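You operate a simulated robot arm through the tools that you are given. There is no shell and no other tool.

You are at the controls of a simulated robot arm. One attempt, no reset.

Task
Run the grey rig's strap test with 1 kg on the pan.
Fine: raise the disc weight, shut the weight guard and zero the blue pointer before the drop; leave weight and pointer where it ends.

The check looks at the end state, three seconds after you hand in, the way a careful person would. Anything else that was tipped, shoved, dropped, spilled or broken makes it a failure.

Robot
A 6-joint arm with a two-finger gripper, fixed in place. Base frame: the origin is at the foot of the arm, x ahead of it, y to its left, z up; the work surface is at about z = 0.7. Lengths are in m, angles in rad, forces in N, time in s.
It reaches about 1.298 m from its shoulder. Its first joint turns from -2.601 to 2.601 rad. Payload 1.57 kg.
Tool frame: the origin (TCP) lies between the finger pads and is the grasp point; the fingertips stand 0.021 m ahead of it; z points along the fingers, y is the line along which they close. The gripper opens to 0.07 m. The gripper's body begins 0.05 m behind the TCP.
Orientation is told as [roll, pitch, yaw] about the base's x, y, z axes, in that order, counted from this pose: with the fingers straight down and closing along the base's y, the tool's x points along the base's -x, its y along +y and its z along -z.

Tools
- The arm moves only by the tool step_arm. Its arguments are lists of equal length, an entry for each row: "xyz": the shift along the tool's x, y, z in units of 150 mm (1.0 is 150 mm), a list of three; "angular": the turn, a rotation vector about the tool's x, y, z in units of 60 degrees (1.0 is 60 degrees), a list of three. In form: {"xyz": [[x, y, z], ...], "angular": [[wx, wy, wz], ...]}. A call has 1 to 20 rows; each row is the pose to reach, as a shift and turn from the pose commanded when the call began, along the tool's axes at that moment. "jaw" is the gripper command, from -1 (fully open) to 1 (shut), values between in proportion, set as the call begins (left out, the last holds). A call with a number of a shift or a turn outside -1 to 1 is refused whole. Rows are played at 5 a second. More than 0.05 m and 0.15 rad between two rows, or a gripper value outside its range, and nothing of the call is played. Where a pose cannot be reached the arm comes as near as it can. A force on the tool above 90 N (or 10 N above the force at the start of the call, whichever is more), or a blocked arm, ends the call early, and 0.2 s more pass. The fingers move at their own pace and stop on an object; they squeeze with about 23 N. The grip force told is the motor's: it shows also when the fingers shut on nothing. Time passes only in rows, and 0.2 s behind the last, so rows that repeat a pose let the fingers close. It gives the time, the measured TCP pose, the force on the tool (base axes), the opening and the grip force at its end, in the units of the frame above (readings bear some noise), with the torque about the TCP (base axes, N m) and any sound that the robot's microphone picked up.
- Cameras (640 x 400 px; columns grow to the right, rows downward): "scene" is fixed at [0.0573, -0.513, 1.5352]; the picture's right is [-0.74, -0.67, 0.00], its down [-0.53, 0.58, -0.62] and it looks along [0.41, -0.46, -0.79] (base axes); focal length 298 px, centre (320, 200). "wrist" rides on the gripper at [0.079, 0.004, -0.081] in the tool frame; the picture's right is [-0.05, 1.00, 0.00], its down [-0.67, -0.04, -0.74] and it looks along [-0.74, -0.04, 0.67] (tool axes); focal length 256 px, centre (320, 200). There is no depth. A picture from a camera that has moved, and an enlarged one, comes with that camera's place and axes in the base frame and with its lens. The place of the scene camera against the robot may be out by one fixed shift of up to 0.025 m in any direction.
- capture(camera): a new picture of that camera. The clock stands still meanwhile.
- raise_lower(by): slides the trunk up (or, below 0, down) by that many m; the arm rides with it, the base frame stays. It gives what a move gives, with no picture.
- inspect(camera, box): a new picture of the part [left, top, right, bottom] of that camera's present view, enlarged. The clock stands still meanwhile.
- hand_in(): hands the job in; it is judged then, once.

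Nothing tells you positions but the pictures and the camera data. Unless the task says otherwise, let go and move clear before handing in.

The tools are called after "Request:" as name(argument=value, ...) on one line, values as JSON. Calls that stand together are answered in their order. step_arm: Moves the arm, as the interface text tells. Its arguments: {"type":"object","properties":{"xyz":{"type":"array"},"angular":{"type":"array"},"jaw":{"type":"number"}},"required":["xyz","angular"]} The other tools are called the same way: raise_lower (by) slides the trunk up or down; capture (camera) takes a picture; inspect (camera, box) takes an enlarged picture of a part of a camera's view; hand_in () hands the job in.

At the start:

```text
clock: 0.0
tcp_pos: [0.2746, -0.6393, 1.2687]
orientation: [-0.002, 0.0, -0.002]
wrist_force: [0.1, 0.3, -0.2]
wrist_torque: [-0.02, -0.01, 0.04]
gripper_width: 0.0701
finger_force: 0.0
trunk travel left (down, up): [-0.951, 0.019]
```

scene: 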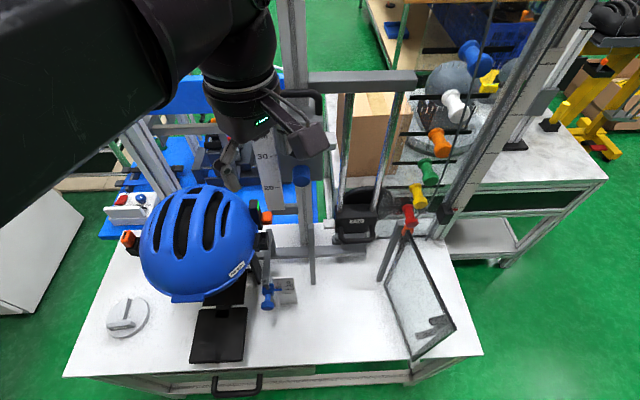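
wrist: 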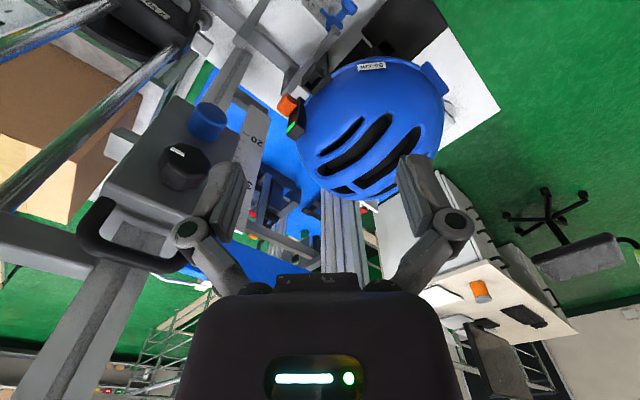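

I see a grey test rig with a blue helmet, a disc weight, a glass guard and posts. First I'll take enlarged pictures to identify the parts.

Request:
inspect(camera="scene", box=[60, 180, 300, 330])

Request:
inspect(camera="scene", box=[200, 60, 440, 210])

Request:
inspect(camera="scene", box=[240, 180, 480, 330])

Request:
inspect(camera="scene", box=[380, 0, 640, 160])

Request:
inspect(camera="wrist", box=[80, 0, 480, 250])

```text
2.67 times, centred on (180, 255) of scene
camera zoom: at [0.0573, -0.513, 1.5352], right [-0.74, -0.67, 0.0], down [-0.53, 0.58, -0.62], along [0.41, -0.46, -0.79], focal length 794 px, centre (693, 53)
```

zoom: 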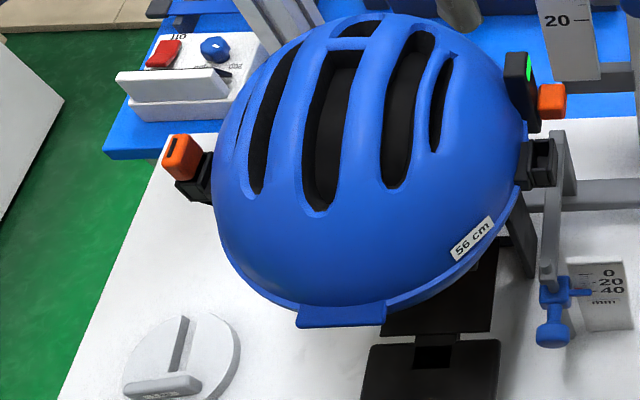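

```text
2.67 times, centred on (320, 135) of scene
camera zoom: at [0.0573, -0.513, 1.5352], right [-0.74, -0.67, 0.0], down [-0.53, 0.58, -0.62], along [0.41, -0.46, -0.79], focal length 794 px, centre (320, 373)
```

zoom: 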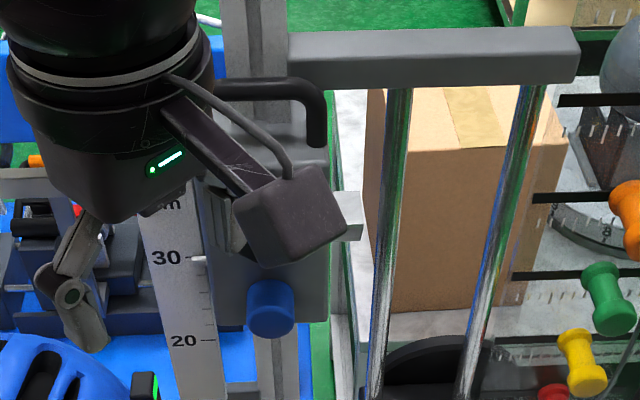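

```text
2.67 times, centred on (360, 255) of scene
camera zoom: at [0.0573, -0.513, 1.5352], right [-0.74, -0.67, 0.0], down [-0.53, 0.58, -0.62], along [0.41, -0.46, -0.79], focal length 794 px, centre (213, 53)
```

zoom: 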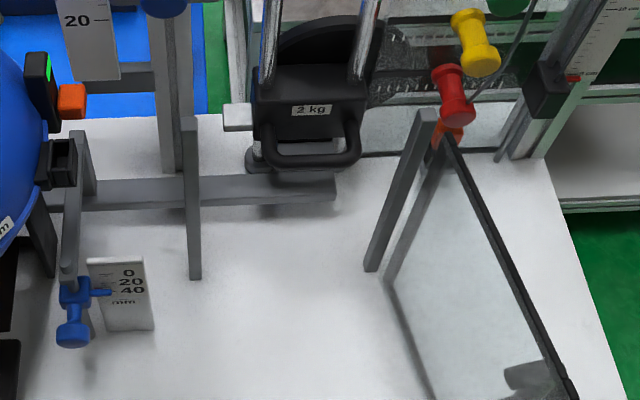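

```text
2.46 times, centred on (510, 80) of scene
camera zoom: at [0.0573, -0.513, 1.5352], right [-0.74, -0.67, 0.0], down [-0.53, 0.58, -0.62], along [0.41, -0.46, -0.79], focal length 733 px, centre (-148, 495)
```

zoom: 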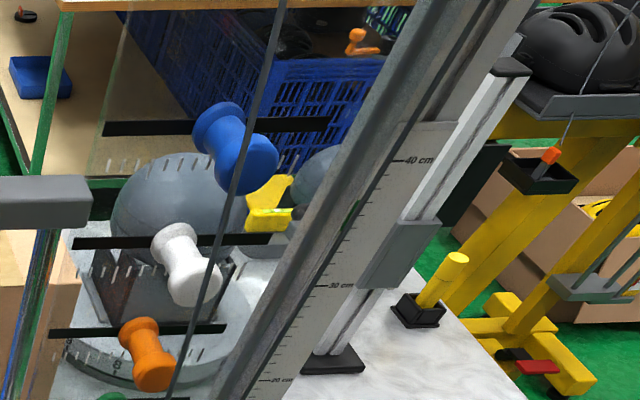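

```text
1.60 times, centred on (280, 125) of wrist
camera zoom: at [0.1952, -0.6349, 1.351], right [0.05, 1.0, 0.0], down [0.67, -0.04, 0.74], along [0.74, -0.04, -0.67], focal length 410 px, centre (384, 320)
```

zoom: 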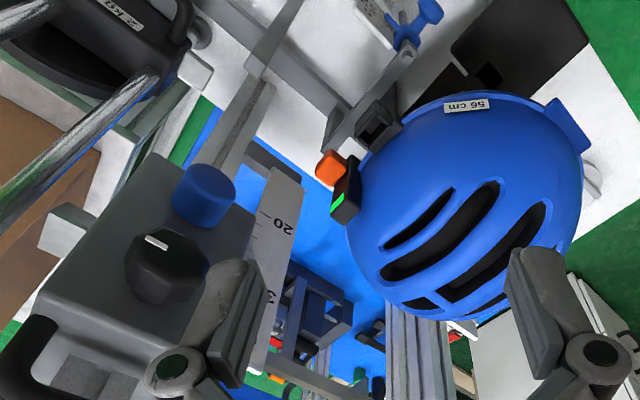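

The rig stands turned by about 45° to the base, with the table's front edge running along (-0.7,-0.7). I'll back the arm up and away from it, then look at the rig from the front with the wrist camera.

Request:
step_arm(xyz=[[0, 0, -0.25], [0.1, 0.25, -0.5], [0.3, 0.5, -0.6], [0.5, 0.75, -0.6], [0.7, 1.0, -0.6]], angular=[[0, 0, 0], [0, 0, 0.1], [0, 0, 0.2], [0, 0, 0.3], [0, 0, 0.4]])

Request:
capture(camera="wrist")

Request:
capture(camera="scene")

```text
refused: row 2 steps farther than a row can; nothing moved
```

```text
taken
camera wrist: at [0.1952, -0.6349, 1.351], right [0.05, 1.0, 0.0], down [0.67, -0.04, 0.74], along [0.74, -0.04, -0.67], focal length 256 px, centre (320, 200)
```

wrist: 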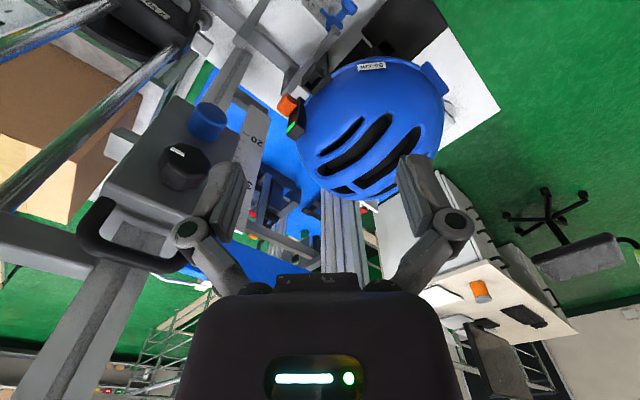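

```text
taken
```

scene: 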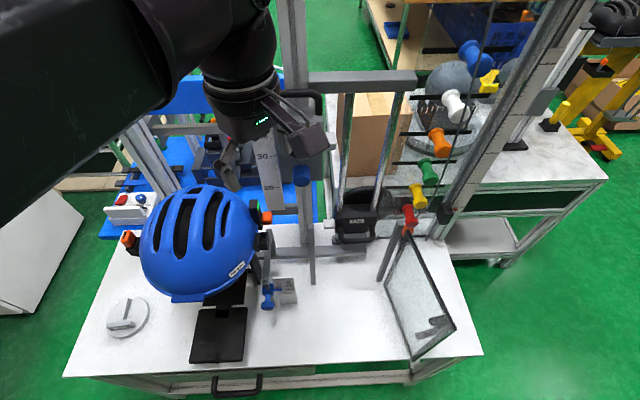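

The call was refused because one row stepped too far. I'll retreat again with smaller steps.

Request:
step_arm(xyz=[[0, 0, -0.25], [0.05, 0.1, -0.45], [0.2, 0.3, -0.5], [0.35, 0.5, -0.5], [0.5, 0.7, -0.5], [0.65, 0.9, -0.5]], angular=[[0, 0, 0], [0, 0, 0.1], [0, 0, 0.2], [0, 0, 0.3], [0, 0, 0.4], [0, 0, 0.5]])

Request:
capture(camera="wrist")

Request:
capture(camera="scene")

```text
clock: 1.4
tcp_pos: [0.1737, -0.5014, 1.2694]
orientation: [0.0, 0.0, -0.526]
wrist_force: [0.9, 0.4, 0.3]
wrist_torque: [0.01, -0.06, 0.0]
gripper_width: 0.07
finger_force: 0.0
out of reach, approached as far as the arm can: row 1, 2, 3, 4, 5, 6
trunk travel left (down, up): [-0.951, 0.019]
```

```text
taken
camera wrist: at [0.1078, -0.459, 1.3512], right [0.55, 0.84, 0.0], down [0.56, -0.36, 0.75], along [0.62, -0.41, -0.67], focal length 256 px, centre (320, 200)
```

wrist: 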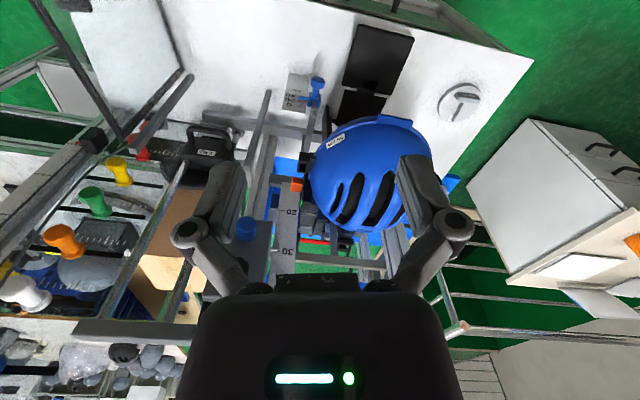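

```text
taken
```

scene: 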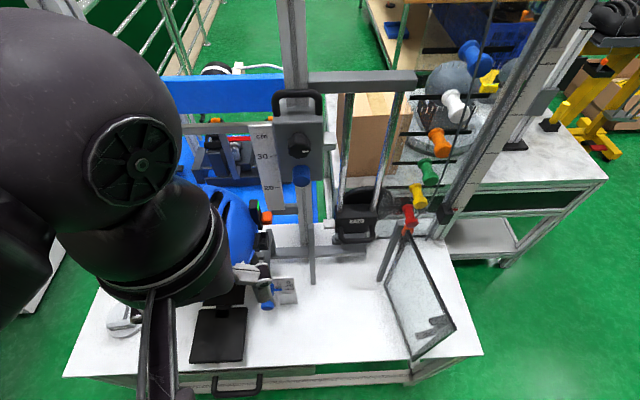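

Now the rig's carriage is visible, with a black knob, a blue knob and a handle. I'll zoom in on the parts.

Request:
inspect(camera="scene", box=[230, 60, 390, 160])

Request:
inspect(camera="scene", box=[260, 140, 420, 240])

Request:
inspect(camera="scene", box=[340, 200, 500, 300])

Request:
inspect(camera="scene", box=[160, 60, 320, 160])

Request:
inspect(camera="wrist", box=[100, 0, 340, 150])

Request:
inspect(camera="wrist", box=[300, 0, 540, 150])

Request:
inspect(camera="wrist", box=[0, 100, 240, 250])

```text
4.00 times, centred on (310, 110) of scene
camera zoom: at [0.0573, -0.513, 1.5352], right [-0.74, -0.67, 0.0], down [-0.53, 0.58, -0.62], along [0.41, -0.46, -0.79], focal length 1191 px, centre (360, 560)
```

zoom: 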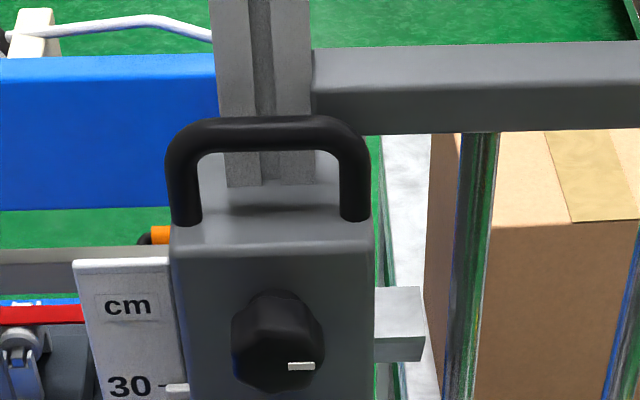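

```text
4.00 times, centred on (340, 190) of scene
camera zoom: at [0.0573, -0.513, 1.5352], right [-0.74, -0.67, 0.0], down [-0.53, 0.58, -0.62], along [0.41, -0.46, -0.79], focal length 1191 px, centre (240, 240)
```

zoom: 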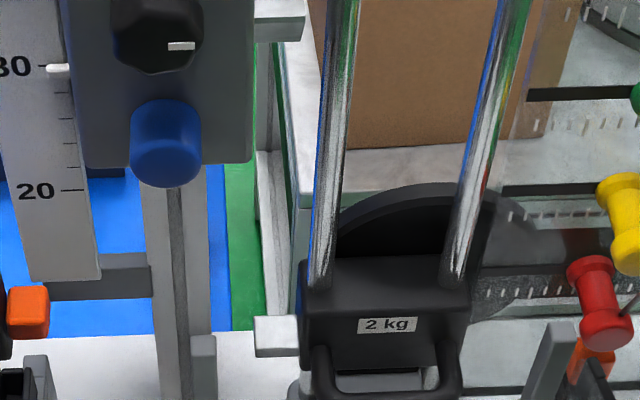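

```text
4.00 times, centred on (420, 250) of scene
camera zoom: at [0.0573, -0.513, 1.5352], right [-0.74, -0.67, 0.0], down [-0.53, 0.58, -0.62], along [0.41, -0.46, -0.79], focal length 1191 px, centre (-80, 0)
```

zoom: 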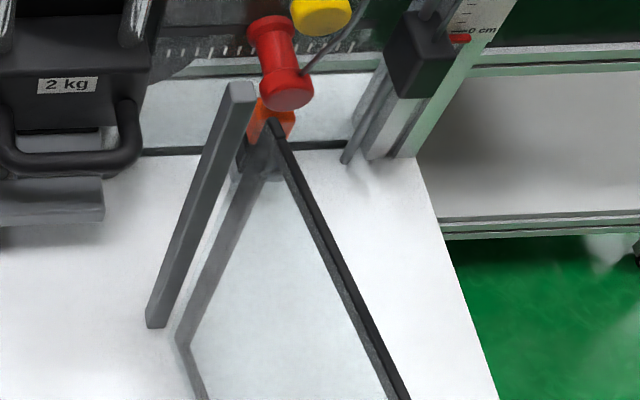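

```text
4.00 times, centred on (240, 110) of scene
camera zoom: at [0.0573, -0.513, 1.5352], right [-0.74, -0.67, 0.0], down [-0.53, 0.58, -0.62], along [0.41, -0.46, -0.79], focal length 1191 px, centre (640, 560)
```

zoom: 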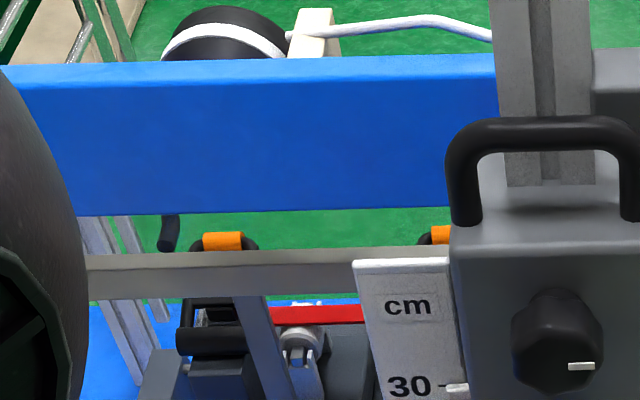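

```text
2.67 times, centred on (220, 75) of wrist
camera zoom: at [0.1078, -0.459, 1.3512], right [0.55, 0.84, 0.0], down [0.56, -0.36, 0.75], along [0.62, -0.41, -0.67], focal length 683 px, centre (587, 533)
```

zoom: 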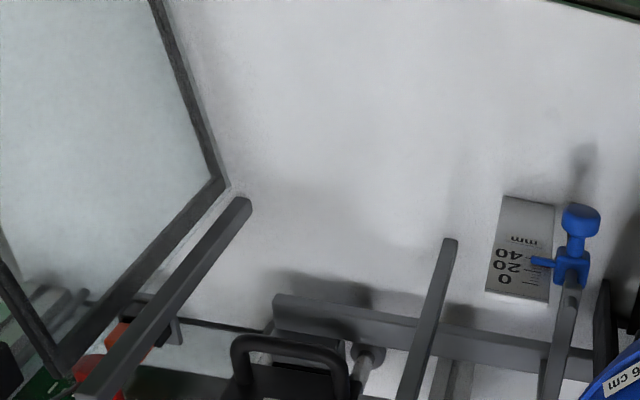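

```text
2.67 times, centred on (420, 75) of wrist
camera zoom: at [0.1078, -0.459, 1.3512], right [0.55, 0.84, 0.0], down [0.56, -0.36, 0.75], along [0.62, -0.41, -0.67], focal length 683 px, centre (53, 533)
```

zoom: 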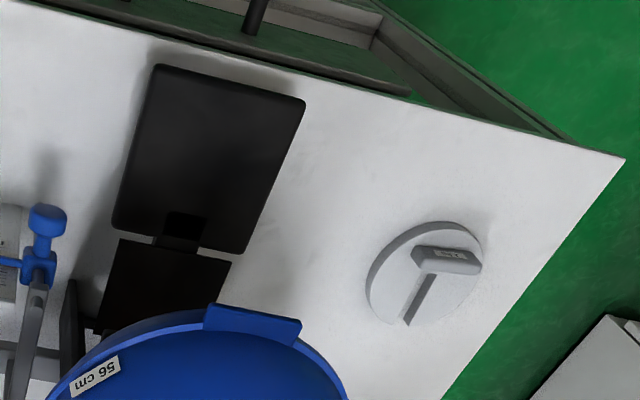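

```text
2.67 times, centred on (120, 175) of wrist
camera zoom: at [0.1078, -0.459, 1.3512], right [0.55, 0.84, 0.0], down [0.56, -0.36, 0.75], along [0.62, -0.41, -0.67], focal length 683 px, centre (853, 267)
```

zoom: 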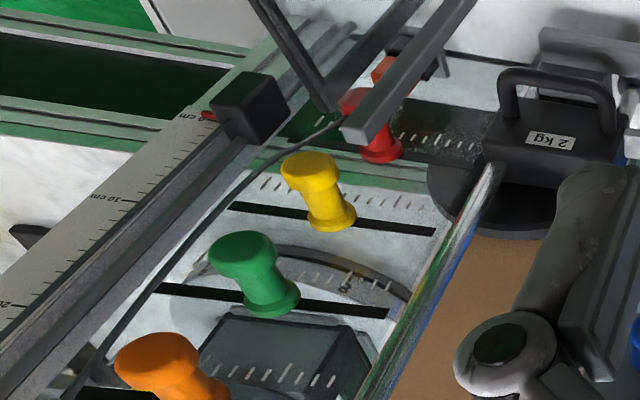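

The 2 kg drop weight sits at the bottom of the chrome rods, with a loose disc on the table and a blue pointer by a 0–40 mm scale. I'll move off the front of the table for a lower, closer view.

Request:
step_arm(xyz=[[0.2, -0.1, 0.0], [0.4, -0.2, 0.1], [0.5, -0.4, 0.2], [0.55, -0.6, 0.3], [0.6, -0.8, 0.4], [0.6, -1.0, 0.5], [0.6, -1.0, 0.5]], angular=[[0, 0, 0.05], [0, 0, 0.1], [0, 0, 0.15], [0, 0, 0.2], [0, 0, 0.25], [0, 0, 0.26], [0, 0, 0.26]])

Request:
capture(camera="wrist")

Request:
capture(camera="scene")

```text
clock: 3.0
tcp_pos: [0.0221, -0.5902, 1.2695]
orientation: [0.001, 0.0, -0.798]
wrist_force: [-0.2, 0.2, -1.0]
wrist_torque: [-0.01, 0.02, -0.01]
gripper_width: 0.07
finger_force: 0.1
out of reach, approached as far as the arm can: row 2, 3, 4, 5, 6, 7
trunk travel left (down, up): [-0.951, 0.019]
```

```text
taken
camera wrist: at [-0.03, -0.5317, 1.3512], right [0.75, 0.66, 0.0], down [0.44, -0.5, 0.75], along [0.49, -0.56, -0.67], focal length 256 px, centre (320, 200)
```

wrist: 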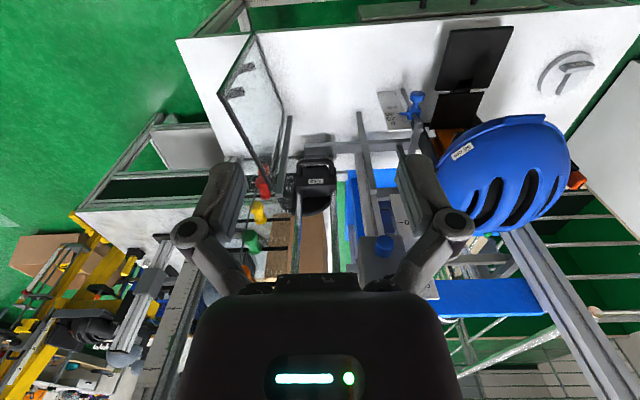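

```text
taken
```

scene: 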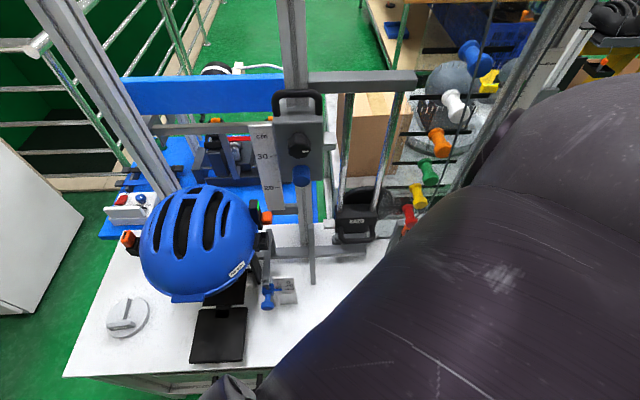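

The view is clear. I'll lower the trunk for a more level look.

Request:
raise_lower(by=-0.2)

Request:
capture(camera="wrist")

Request:
capture(camera="scene")

Request:
inspect(camera="wrist", box=[320, 20, 560, 170])

Request:
inspect(camera="wrist", box=[180, 60, 420, 210])

```text
clock: 5.2
tcp_pos: [0.0232, -0.5932, 1.0693]
orientation: [0.0, 0.001, -0.797]
wrist_force: [-0.1, 0.5, -0.9]
wrist_torque: [0.0, -0.01, -0.02]
gripper_width: 0.0703
finger_force: 0.1
trunk travel left (down, up): [-0.751, 0.219]
```

```text
taken
camera wrist: at [-0.0299, -0.5322, 1.151], right [0.75, 0.66, 0.0], down [0.44, -0.5, 0.74], along [0.49, -0.56, -0.67], focal length 256 px, centre (320, 200)
```

wrist: 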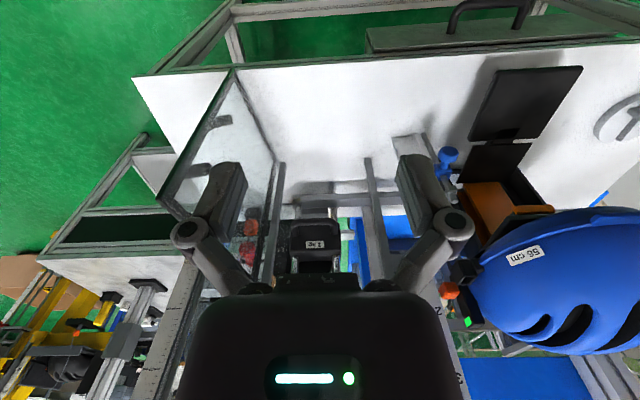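

```text
taken
```

scene: 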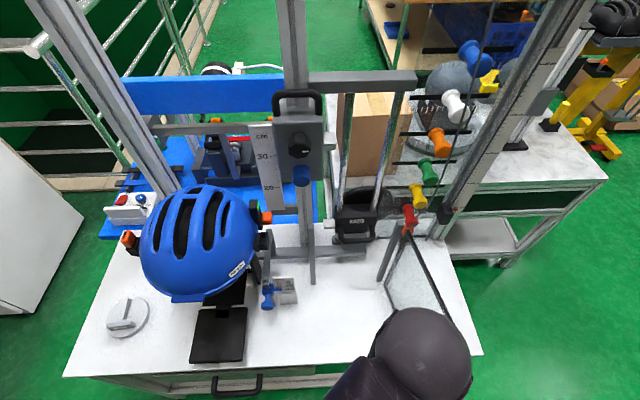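

```text
2.67 times, centred on (440, 95) of wrist
camera zoom: at [-0.0299, -0.5322, 1.151], right [0.75, 0.66, 0.0], down [0.44, -0.5, 0.74], along [0.49, -0.56, -0.67], focal length 683 px, centre (0, 480)
```

zoom: 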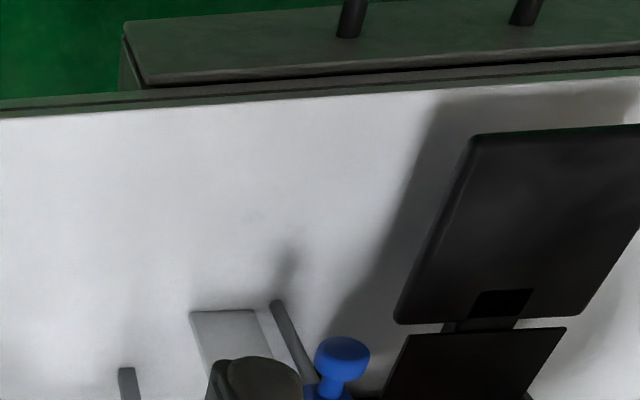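

```text
2.67 times, centred on (300, 135) of wrist
camera zoom: at [-0.0299, -0.5322, 1.151], right [0.75, 0.66, 0.0], down [0.44, -0.5, 0.74], along [0.49, -0.56, -0.67], focal length 683 px, centre (373, 373)
```

zoom: 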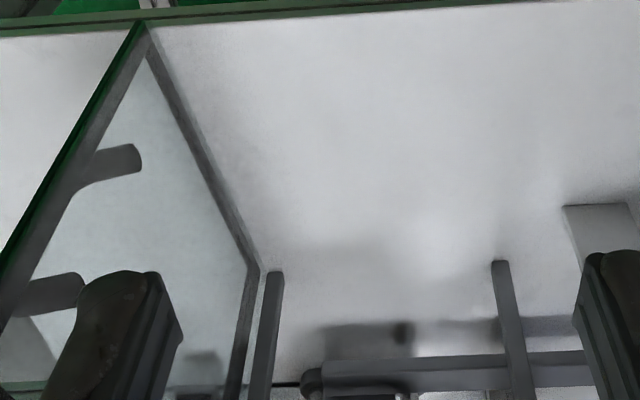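

The wrist view is upside down and looking steeply down. I'll tilt the gripper so the camera looks roughly level at the rig.

Request:
step_arm(xyz=[[0.05, 0, 0], [0.1, 0, 0], [0.15, 0, 0], [0.2, 0, 0], [0.25, 0, 0.0]], angular=[[0, -0.12, 0], [0, -0.24, 0], [0, -0.36, 0], [0, -0.48, 0], [0, -0.6, 0]])

Request:
capture(camera="wrist")

Request:
capture(camera="scene")

Request:
inspect(camera="wrist", box=[200, 0, 440, 150])

Request:
inspect(camera="wrist", box=[380, 50, 620, 200])

```text
clock: 6.4
tcp_pos: [-0.0048, -0.5656, 1.1055]
orientation: [0.0, -0.631, -0.797]
wrist_force: [-0.3, 0.1, 0.5]
wrist_torque: [0.0, -0.05, 0.0]
gripper_width: 0.0702
finger_force: 0.1
out of reach, approached as far as the arm can: row 2, 3, 4, 5
trunk travel left (down, up): [-0.751, 0.219]
```

```text
taken
camera wrist: at [-0.0794, -0.4822, 1.1244], right [0.74, 0.67, 0.03], down [0.04, -0.1, 0.99], along [0.67, -0.74, -0.1], focal length 256 px, centre (320, 200)
```

wrist: 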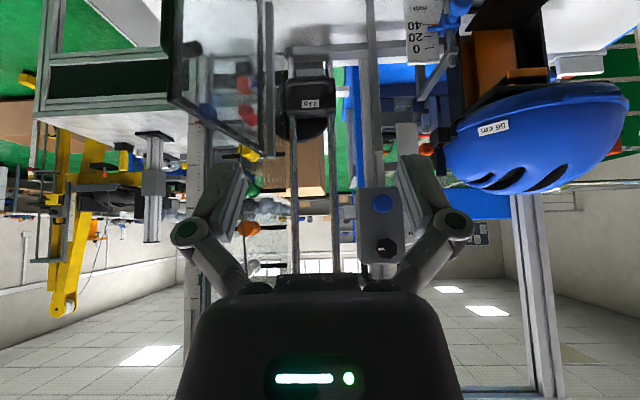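

```text
taken
```

scene: 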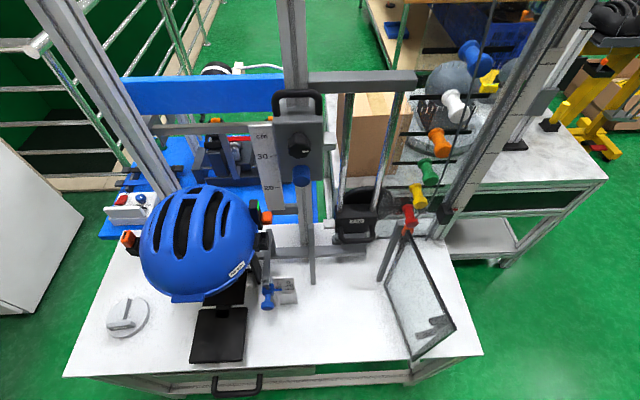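

```text
2.67 times, centred on (320, 75) of wrist
camera zoom: at [-0.0794, -0.4822, 1.1244], right [0.74, 0.67, 0.03], down [0.04, -0.1, 0.99], along [0.67, -0.74, -0.1], focal length 683 px, centre (320, 533)
```

zoom: 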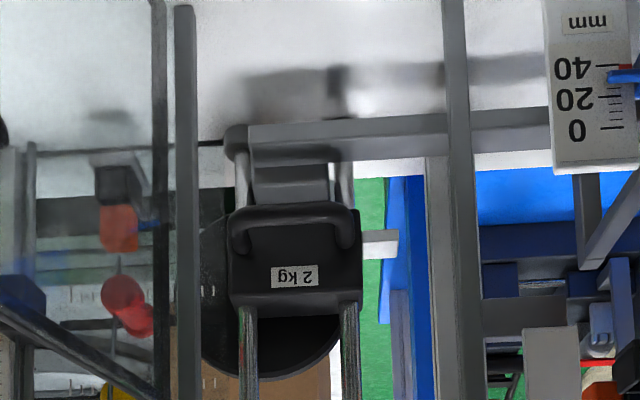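

```text
2.67 times, centred on (500, 125) of wrist
camera zoom: at [-0.0794, -0.4822, 1.1244], right [0.74, 0.67, 0.03], down [0.04, -0.1, 0.99], along [0.67, -0.74, -0.1], focal length 683 px, centre (-160, 400)
```

zoom: 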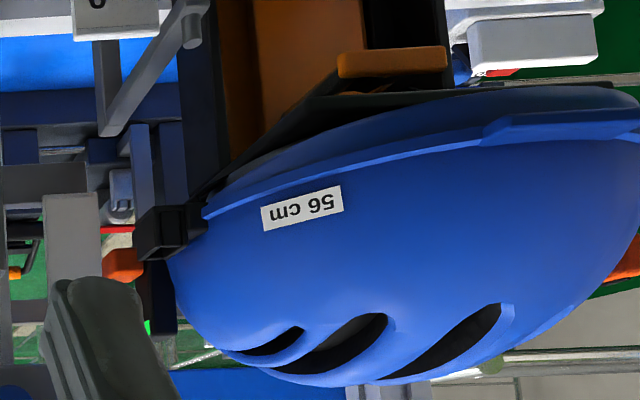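

Now I see the drop weight ("2 kg", a black disc behind a block) on the rods, and the mm scale with the blue pointer near 40. I'll zoom in further.

Request:
inspect(camera="wrist", box=[380, 0, 476, 60])

Request:
inspect(camera="wrist", box=[440, 0, 600, 100])

Request:
inspect(camera="wrist", box=[270, 180, 430, 280])

Request:
inspect(camera="wrist", box=[270, 40, 366, 100])

Request:
inspect(camera="wrist", box=[30, 0, 270, 150])

```text
6.67 times, centred on (428, 30) of wrist
camera zoom: at [-0.0794, -0.4822, 1.1244], right [0.74, 0.67, 0.03], down [0.04, -0.1, 0.99], along [0.67, -0.74, -0.1], focal length 1707 px, centre (-400, 1333)
```

zoom: 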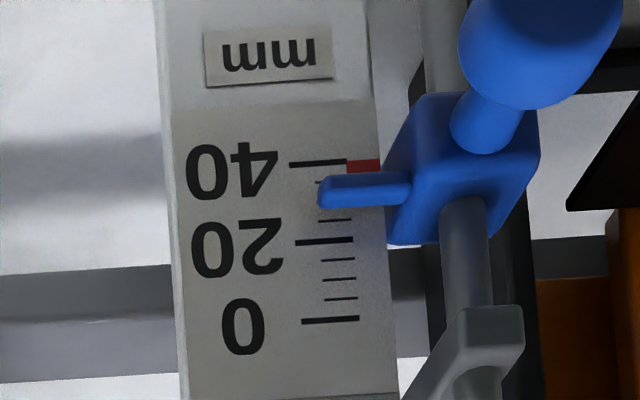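

```text
4.00 times, centred on (520, 50) of wrist
camera zoom: at [-0.0794, -0.4822, 1.1244], right [0.74, 0.67, 0.03], down [0.04, -0.1, 0.99], along [0.67, -0.74, -0.1], focal length 1024 px, centre (-480, 800)
```

zoom: 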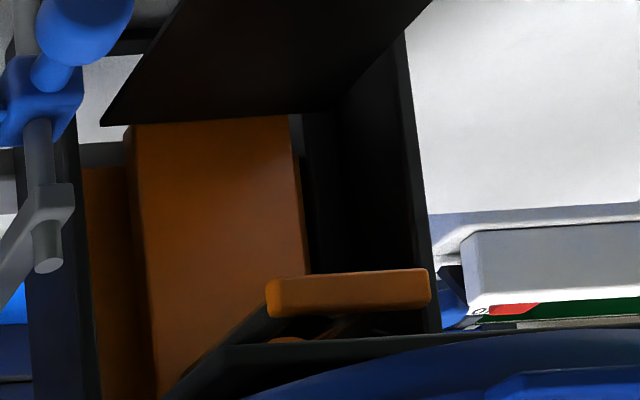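

```text
4.00 times, centred on (350, 230) of wrist
camera zoom: at [-0.0794, -0.4822, 1.1244], right [0.74, 0.67, 0.03], down [0.04, -0.1, 0.99], along [0.67, -0.74, -0.1], focal length 1024 px, centre (200, 80)
```

zoom: 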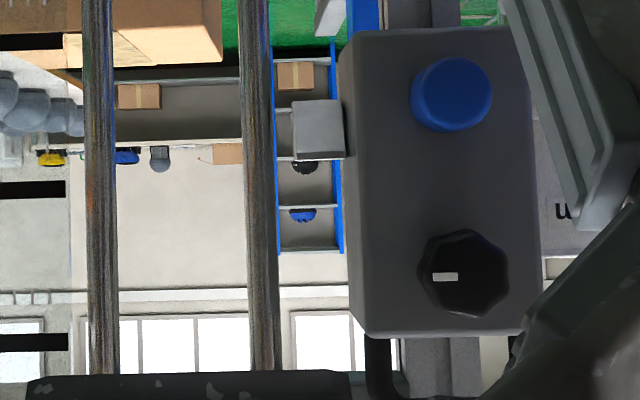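

```text
6.67 times, centred on (318, 70) of wrist
camera zoom: at [-0.0794, -0.4822, 1.1244], right [0.74, 0.67, 0.03], down [0.04, -0.1, 0.99], along [0.67, -0.74, -0.1], focal length 1707 px, centre (333, 1067)
```

zoom: 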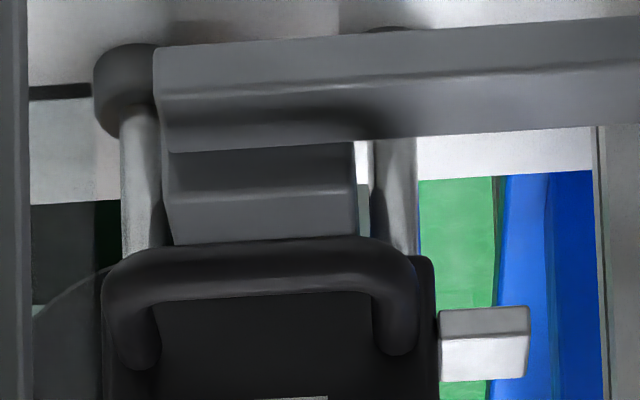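

```text
2.67 times, centred on (150, 75) of wrist
camera zoom: at [-0.0794, -0.4822, 1.1244], right [0.74, 0.67, 0.03], down [0.04, -0.1, 0.99], along [0.67, -0.74, -0.1], focal length 683 px, centre (773, 533)
```

zoom: 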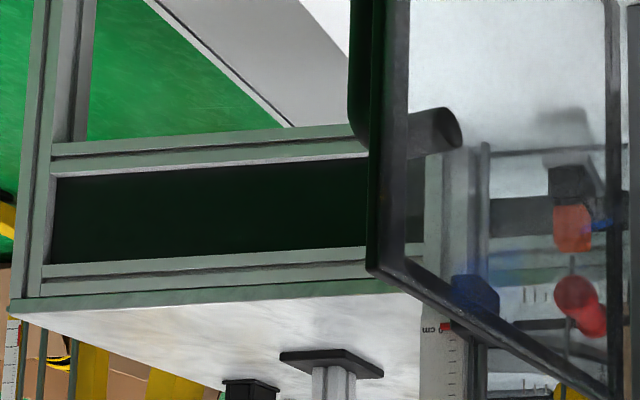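

The weight and the carriage each have a tab (a latch), and the carriage carries a blue button and a black knob. Next I need to identify the pan under the helmet and the loose disc.

Request:
inspect(camera="scene", box=[160, 280, 288, 360])

Request:
inspect(camera="scene", box=[90, 280, 170, 350])

Request:
inspect(camera="scene", box=[240, 210, 320, 310])

Request:
inspect(camera="scene", box=[100, 170, 196, 230])

```text
5.00 times, centred on (224, 320) of scene
camera zoom: at [0.0573, -0.513, 1.5352], right [-0.74, -0.67, 0.0], down [-0.53, 0.58, -0.62], along [0.41, -0.46, -0.79], focal length 1488 px, centre (800, -400)
```

zoom: 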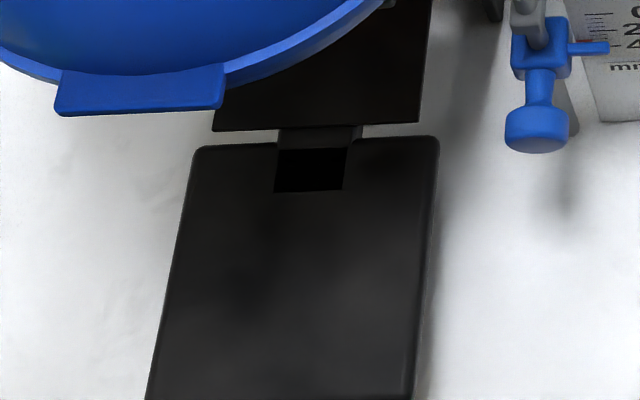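

```text
5.71 times, centred on (130, 315) of scene
camera zoom: at [0.0573, -0.513, 1.5352], right [-0.74, -0.67, 0.0], down [-0.53, 0.58, -0.62], along [0.41, -0.46, -0.79], focal length 1701 px, centre (1406, -457)
```

zoom: 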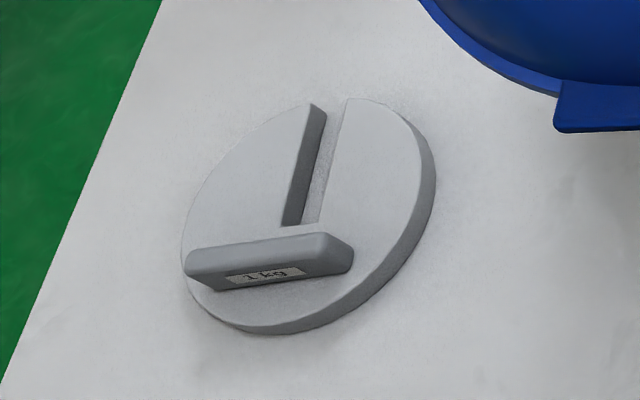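

```text
4.00 times, centred on (280, 260) of scene
camera zoom: at [0.0573, -0.513, 1.5352], right [-0.74, -0.67, 0.0], down [-0.53, 0.58, -0.62], along [0.41, -0.46, -0.79], focal length 1191 px, centre (480, -40)
```

zoom: 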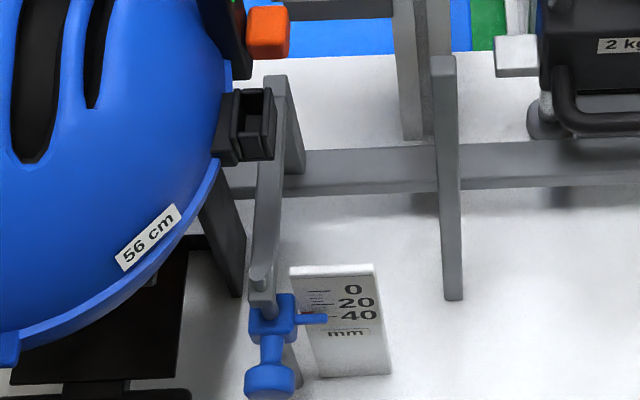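

```text
6.67 times, centred on (148, 200) of scene
camera zoom: at [0.0573, -0.513, 1.5352], right [-0.74, -0.67, 0.0], down [-0.53, 0.58, -0.62], along [0.41, -0.46, -0.79], focal length 1985 px, centre (1467, 200)
```

zoom: 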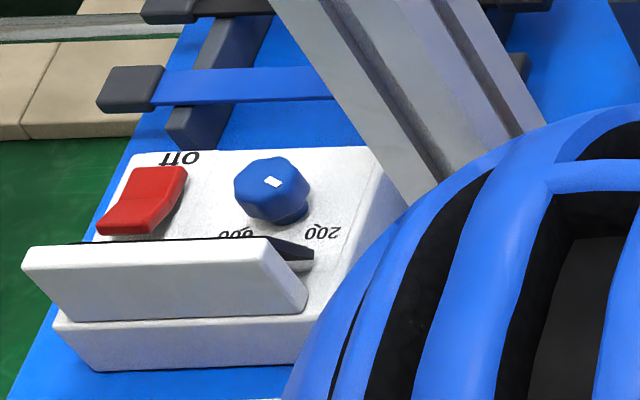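

The loose slotted disc is the 1 kg mass, and the black plate in front of the helmet looks like the hanging pan. I'll straighten the tool and turn it to look at the pan area more closely.

Request:
step_arm(xyz=[[0, 0, 0], [0, 0, 0], [0, 0, 0], [0, 0, 0], [0, 0, 0.0]], angular=[[0, 0.12, 0], [0, 0.24, 0], [0, 0.36, 0], [0, 0.48, 0], [0, 0.6, 0]])

Request:
step_arm(xyz=[[0.0, 0.1, 0], [0, 0.2, 0.1], [0, 0.3, 0.2], [0, 0.4, 0.3], [0, 0.4, 0.4], [0, 0.4, 0.4]], angular=[[0, 0, -0.12], [0, 0, -0.24], [0, 0, -0.36], [0, 0, -0.48], [0, 0, -0.6], [0, 0, -0.7]])

Request:
capture(camera="wrist")

Request:
capture(camera="scene")

```text
clock: 7.6
tcp_pos: [-0.0036, -0.5654, 1.069]
orientation: [0.0, 0.001, -0.796]
wrist_force: [0.4, 0.0, -0.1]
wrist_torque: [-0.01, 0.0, -0.03]
gripper_width: 0.07
finger_force: 0.1
out of reach, approached as far as the arm can: row 1, 2, 3, 4, 5
trunk travel left (down, up): [-0.751, 0.219]
```

```text
clock: 9.0
tcp_pos: [0.0385, -0.5241, 1.0694]
orientation: [0.0, 0.0, -0.061]
wrist_force: [0.2, -0.2, 0.1]
wrist_torque: [-0.03, 0.0, -0.01]
gripper_width: 0.0699
finger_force: 0.2
out of reach, approached as far as the arm can: row 2, 3, 4, 5, 6
trunk travel left (down, up): [-0.751, 0.219]
```

```text
taken
camera wrist: at [-0.0404, -0.5147, 1.151], right [0.11, 0.99, 0.0], down [0.66, -0.08, 0.74], along [0.74, -0.08, -0.67], focal length 256 px, centre (320, 200)
```

wrist: 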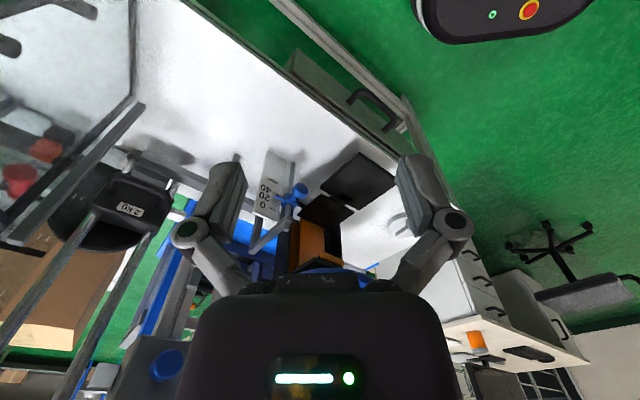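

```text
taken
```

scene: 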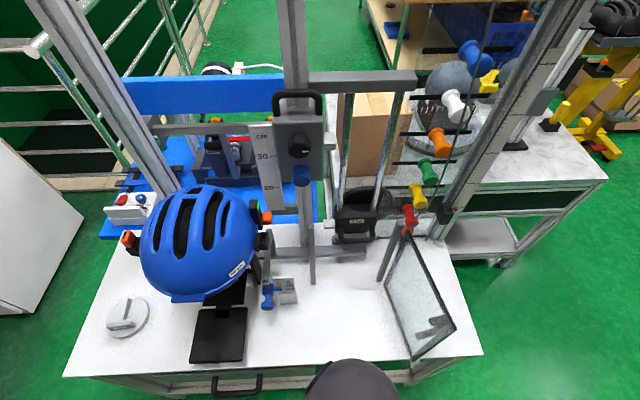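

I'll lower the trunk for a closer look at the pan and pointer.

Request:
raise_lower(by=-0.15)

Request:
step_arm(xyz=[[0, 0, 0], [0, 0, 0], [0, 0, 0], [0, 0, 0]], angular=[[0, -0.12, 0], [0, -0.24, 0], [0, -0.36, 0], [0, -0.4, 0]])

Request:
capture(camera="wrist")

Request:
inspect(camera="wrist", box=[230, 20, 422, 140])

Request:
inspect(camera="wrist", box=[230, 100, 422, 220])

Request:
capture(camera="scene")

```text
clock: 10.7
tcp_pos: [0.0389, -0.5247, 0.9188]
orientation: [-0.001, -0.001, -0.063]
wrist_force: [1.5, 0.0, -1.0]
wrist_torque: [0.01, 0.0, -0.01]
gripper_width: 0.0699
finger_force: 0.1
trunk travel left (down, up): [-0.601, 0.369]
```

```text
clock: 11.7
tcp_pos: [0.0368, -0.524, 0.9359]
orientation: [0.0, -0.42, -0.063]
wrist_force: [-0.4, -0.1, 0.4]
wrist_torque: [-0.05, 0.04, -0.01]
gripper_width: 0.07
finger_force: 0.2
out of reach, approached as far as the arm can: row 2, 3, 4
trunk travel left (down, up): [-0.601, 0.369]
```

```text
taken
camera wrist: at [-0.0672, -0.5131, 0.9777], right [0.11, 0.99, 0.02], down [0.3, -0.05, 0.95], along [0.95, -0.1, -0.31], focal length 256 px, centre (320, 200)
```

wrist: 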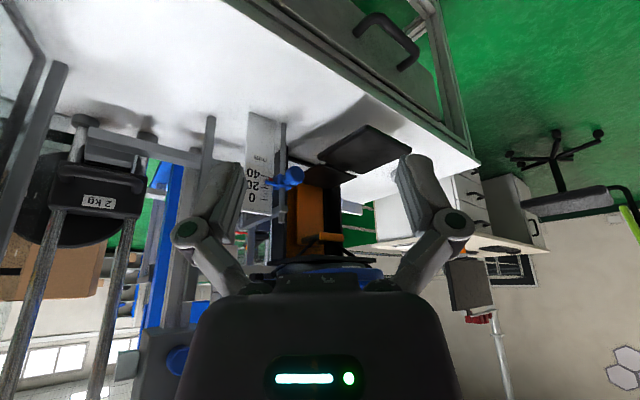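

```text
3.33 times, centred on (326, 80) of wrist
camera zoom: at [-0.0672, -0.5131, 0.9777], right [0.11, 0.99, 0.02], down [0.3, -0.05, 0.95], along [0.95, -0.1, -0.31], focal length 853 px, centre (300, 600)
```

zoom: 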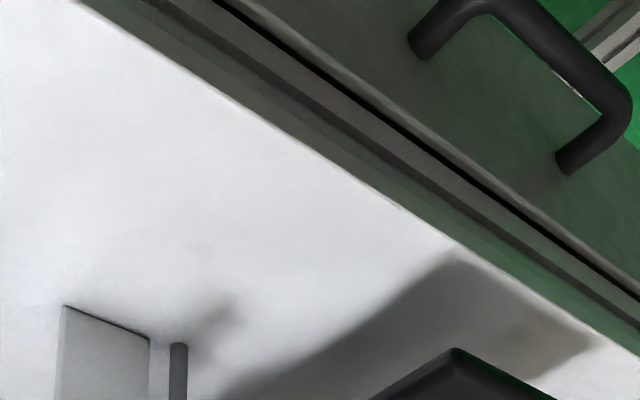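

```text
3.33 times, centred on (326, 160) of wrist
camera zoom: at [-0.0672, -0.5131, 0.9777], right [0.11, 0.99, 0.02], down [0.3, -0.05, 0.95], along [0.95, -0.1, -0.31], focal length 853 px, centre (300, 333)
```

zoom: 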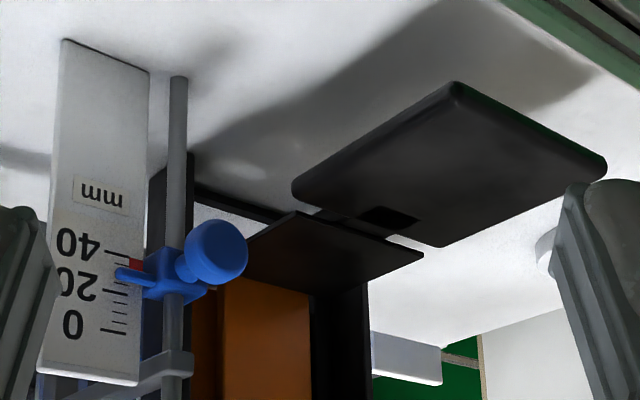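

```text
taken
```

scene: 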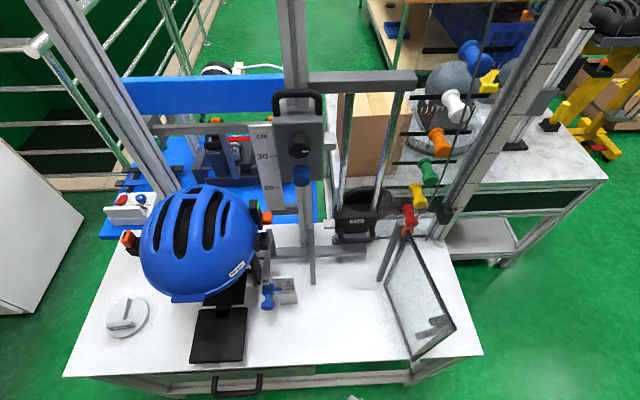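

The pan is a raised black plate in front of the helmet yoke, and the pointer is a blue slider on a vertical rod, reading about 33. I'll straighten up and move to look at the 1 kg disc.

Request:
step_arm(xyz=[[0, 0, 0], [0, 0, 0], [0, 0, 0], [0, 0, 0]], angular=[[0, 0.12, 0], [0, 0.24, 0], [0, 0.36, 0], [0, 0.4, 0]])

Request:
step_arm(xyz=[[-0.15, 0.2, 0], [-0.3, 0.4, 0], [-0.45, 0.6, 0], [-0.6, 0.8, 0], [-0.75, 1.0, 0], [-0.95, 1.0, 0]], angular=[[0, 0, 0], [0, 0, 0], [0, 0, 0], [0, 0, 0], [0, 0, 0], [0, 0, 0]])

Request:
capture(camera="wrist")

Request:
capture(camera="scene")

```text
clock: 12.7
tcp_pos: [0.0371, -0.5236, 0.9197]
orientation: [-0.001, 0.002, -0.062]
wrist_force: [-0.1, -0.7, -1.1]
wrist_torque: [-0.01, 0.02, -0.02]
gripper_width: 0.0702
finger_force: 0.2
out of reach, approached as far as the arm can: row 1, 2, 3, 4
trunk travel left (down, up): [-0.601, 0.369]
```

```text
clock: 14.1
tcp_pos: [0.222, -0.4554, 0.9201]
orientation: [0.003, 0.002, -0.064]
wrist_force: [0.6, 0.0, -0.9]
wrist_torque: [-0.01, 0.03, 0.0]
gripper_width: 0.0702
finger_force: 0.0
out of reach, approached as far as the arm can: row 2, 3, 4, 5, 6
trunk travel left (down, up): [-0.601, 0.369]
```

```text
taken
camera wrist: at [0.1439, -0.4465, 1.0011], right [0.12, 0.99, 0.0], down [0.66, -0.08, 0.74], along [0.74, -0.08, -0.67], focal length 256 px, centre (320, 200)
```

wrist: 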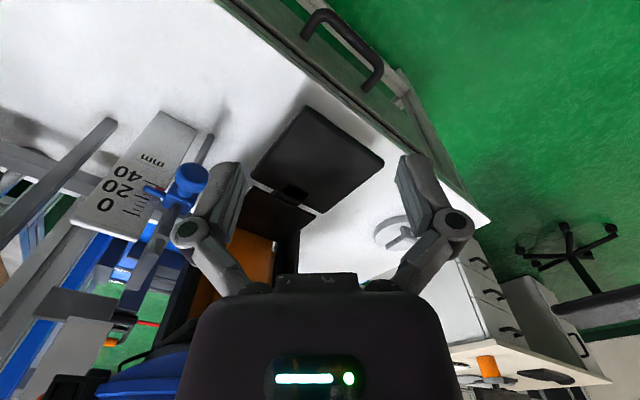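

```text
taken
```

scene: 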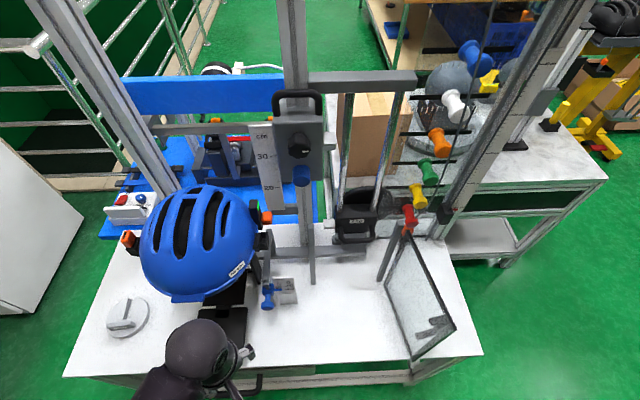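

The arm cannot fold closer at this height relative to the trunk. I'll raise the trunk and reach lower relative to it, so I can travel nearer the base and stay clear of the helmet.

Request:
raise_lower(by=0.25)

Request:
step_arm(xyz=[[0, 0, 0], [0, 0, 0.25], [0, 0, 0.5], [0, 0, 0.75], [0, 0, 1.0], [0, 0, 1.0]], angular=[[0, 0, 0], [0, 0, 0], [0, 0, 0], [0, 0, 0], [0, 0, 0], [0, 0, 0]])

Request:
capture(camera="scene")

```text
clock: 16.7
tcp_pos: [0.2221, -0.4572, 1.1691]
orientation: [0.004, 0.002, -0.065]
wrist_force: [0.2, 0.1, 0.1]
wrist_torque: [-0.01, -0.03, 0.03]
gripper_width: 0.07
finger_force: 0.0
trunk travel left (down, up): [-0.851, 0.119]
```

```text
clock: 18.1
tcp_pos: [0.2225, -0.457, 1.1701]
orientation: [0.002, 0.004, -0.063]
wrist_force: [0.5, 0.0, 0.5]
wrist_torque: [0.05, -0.01, -0.01]
gripper_width: 0.0701
finger_force: 0.1
out of reach, approached as far as the arm can: row 2, 3, 4, 5, 6
trunk travel left (down, up): [-0.851, 0.119]
```

```text
taken
```

scene: 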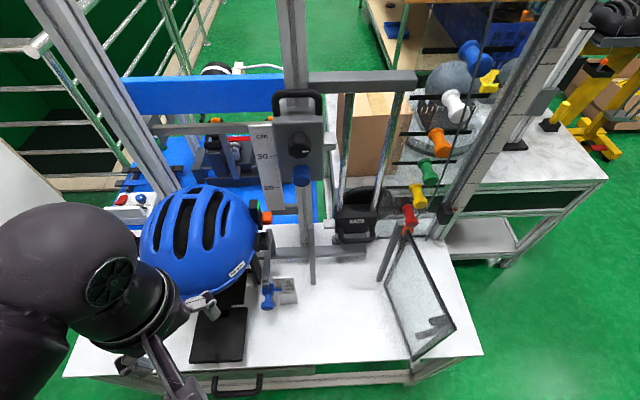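

The commanded pose is still beyond the fold limit. I'll move back to a reachable commanded pose and check how low it can go.

Request:
step_arm(xyz=[[0, -0.25, 0], [0, -0.5, 0], [0, -0.5, 0], [0, -0.5, 0]], angular=[[0, 0, 0], [0, 0, 0], [0, 0, 0], [0, 0, 0]])

```text
clock: 19.1
tcp_pos: [0.219, -0.5313, 1.1703]
orientation: [0.002, 0.002, -0.062]
wrist_force: [-0.3, -1.1, 0.3]
wrist_torque: [0.01, 0.03, 0.0]
gripper_width: 0.0702
finger_force: 0.1
trunk travel left (down, up): [-0.851, 0.119]
```

Request:
step_arm(xyz=[[0, 0, 0.2], [0, 0, 0.4], [0, 0, 0.4]], angular=[[0, 0, 0], [0, 0, 0], [0, 0, 0]])

Request:
capture(camera="scene")

```text
clock: 19.9
tcp_pos: [0.2183, -0.5318, 1.1709]
orientation: [0.002, 0.002, -0.064]
wrist_force: [-0.1, 0.7, 1.0]
wrist_torque: [0.0, -0.02, 0.02]
gripper_width: 0.0697
finger_force: 0.0
out of reach, approached as far as the arm can: row 1, 2, 3
trunk travel left (down, up): [-0.851, 0.119]
```

```text
taken
```

scene: 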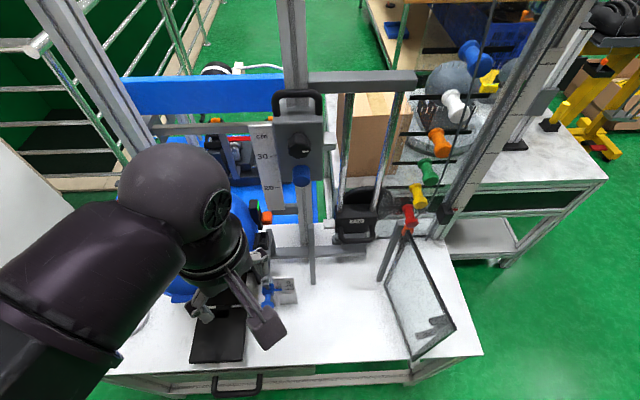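

The arm's height seems to be set only by the trunk (SCARA-like), so vertical moves must use raise_lower. I'll go up and travel above everything toward the disc side.

Request:
raise_lower(by=0.1)

Request:
step_arm(xyz=[[-0.2, 0.2, 0], [-0.4, 0.4, 0], [-0.6, 0.6, 0], [-0.8, 0.8, 0], [-1.0, 1.0, 0], [-1.0, 1.0, 0]], angular=[[0, 0, 0], [0, 0, 0], [0, 0, 0], [0, 0, 0], [0, 0, 0], [0, 0, 0]])

Request:
capture(camera="scene")

Request:
capture(camera="wrist")

```text
clock: 21.2
tcp_pos: [0.22, -0.5314, 1.269]
orientation: [0.001, 0.001, -0.062]
wrist_force: [0.0, 0.4, -1.0]
wrist_torque: [0.03, 0.02, 0.0]
gripper_width: 0.0699
finger_force: 0.1
trunk travel left (down, up): [-0.951, 0.019]
```

```text
clock: 22.6
tcp_pos: [0.3781, -0.3926, 1.2695]
orientation: [0.003, 0.001, -0.062]
wrist_force: [-0.2, -0.6, 0.5]
wrist_torque: [-0.01, -0.02, -0.02]
gripper_width: 0.0701
finger_force: 0.0
trunk travel left (down, up): [-0.951, 0.019]
```

```text
taken
```

scene: 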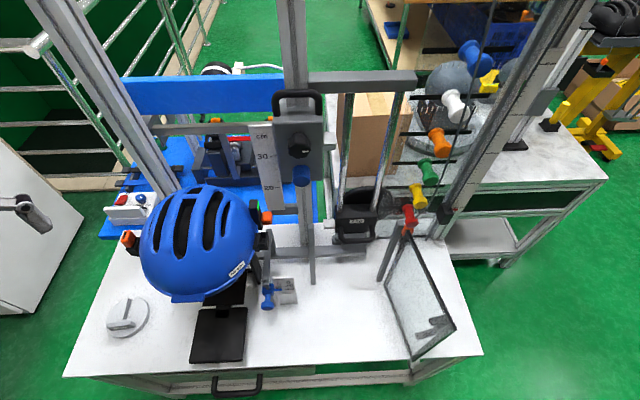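

```text
taken
camera wrist: at [0.2999, -0.3819, 1.3511], right [0.12, 0.99, 0.0], down [0.66, -0.08, 0.74], along [0.74, -0.08, -0.67], focal length 256 px, centre (320, 200)
```

wrist: 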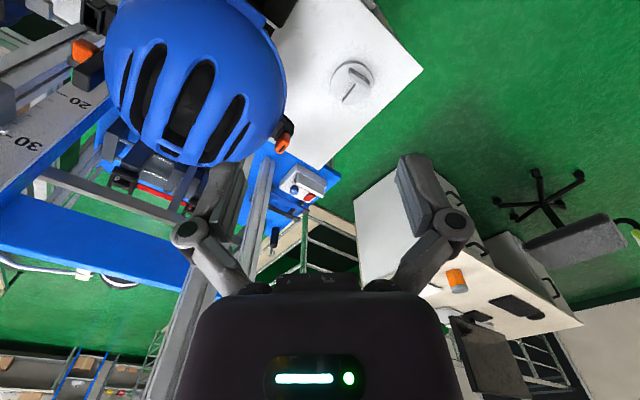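

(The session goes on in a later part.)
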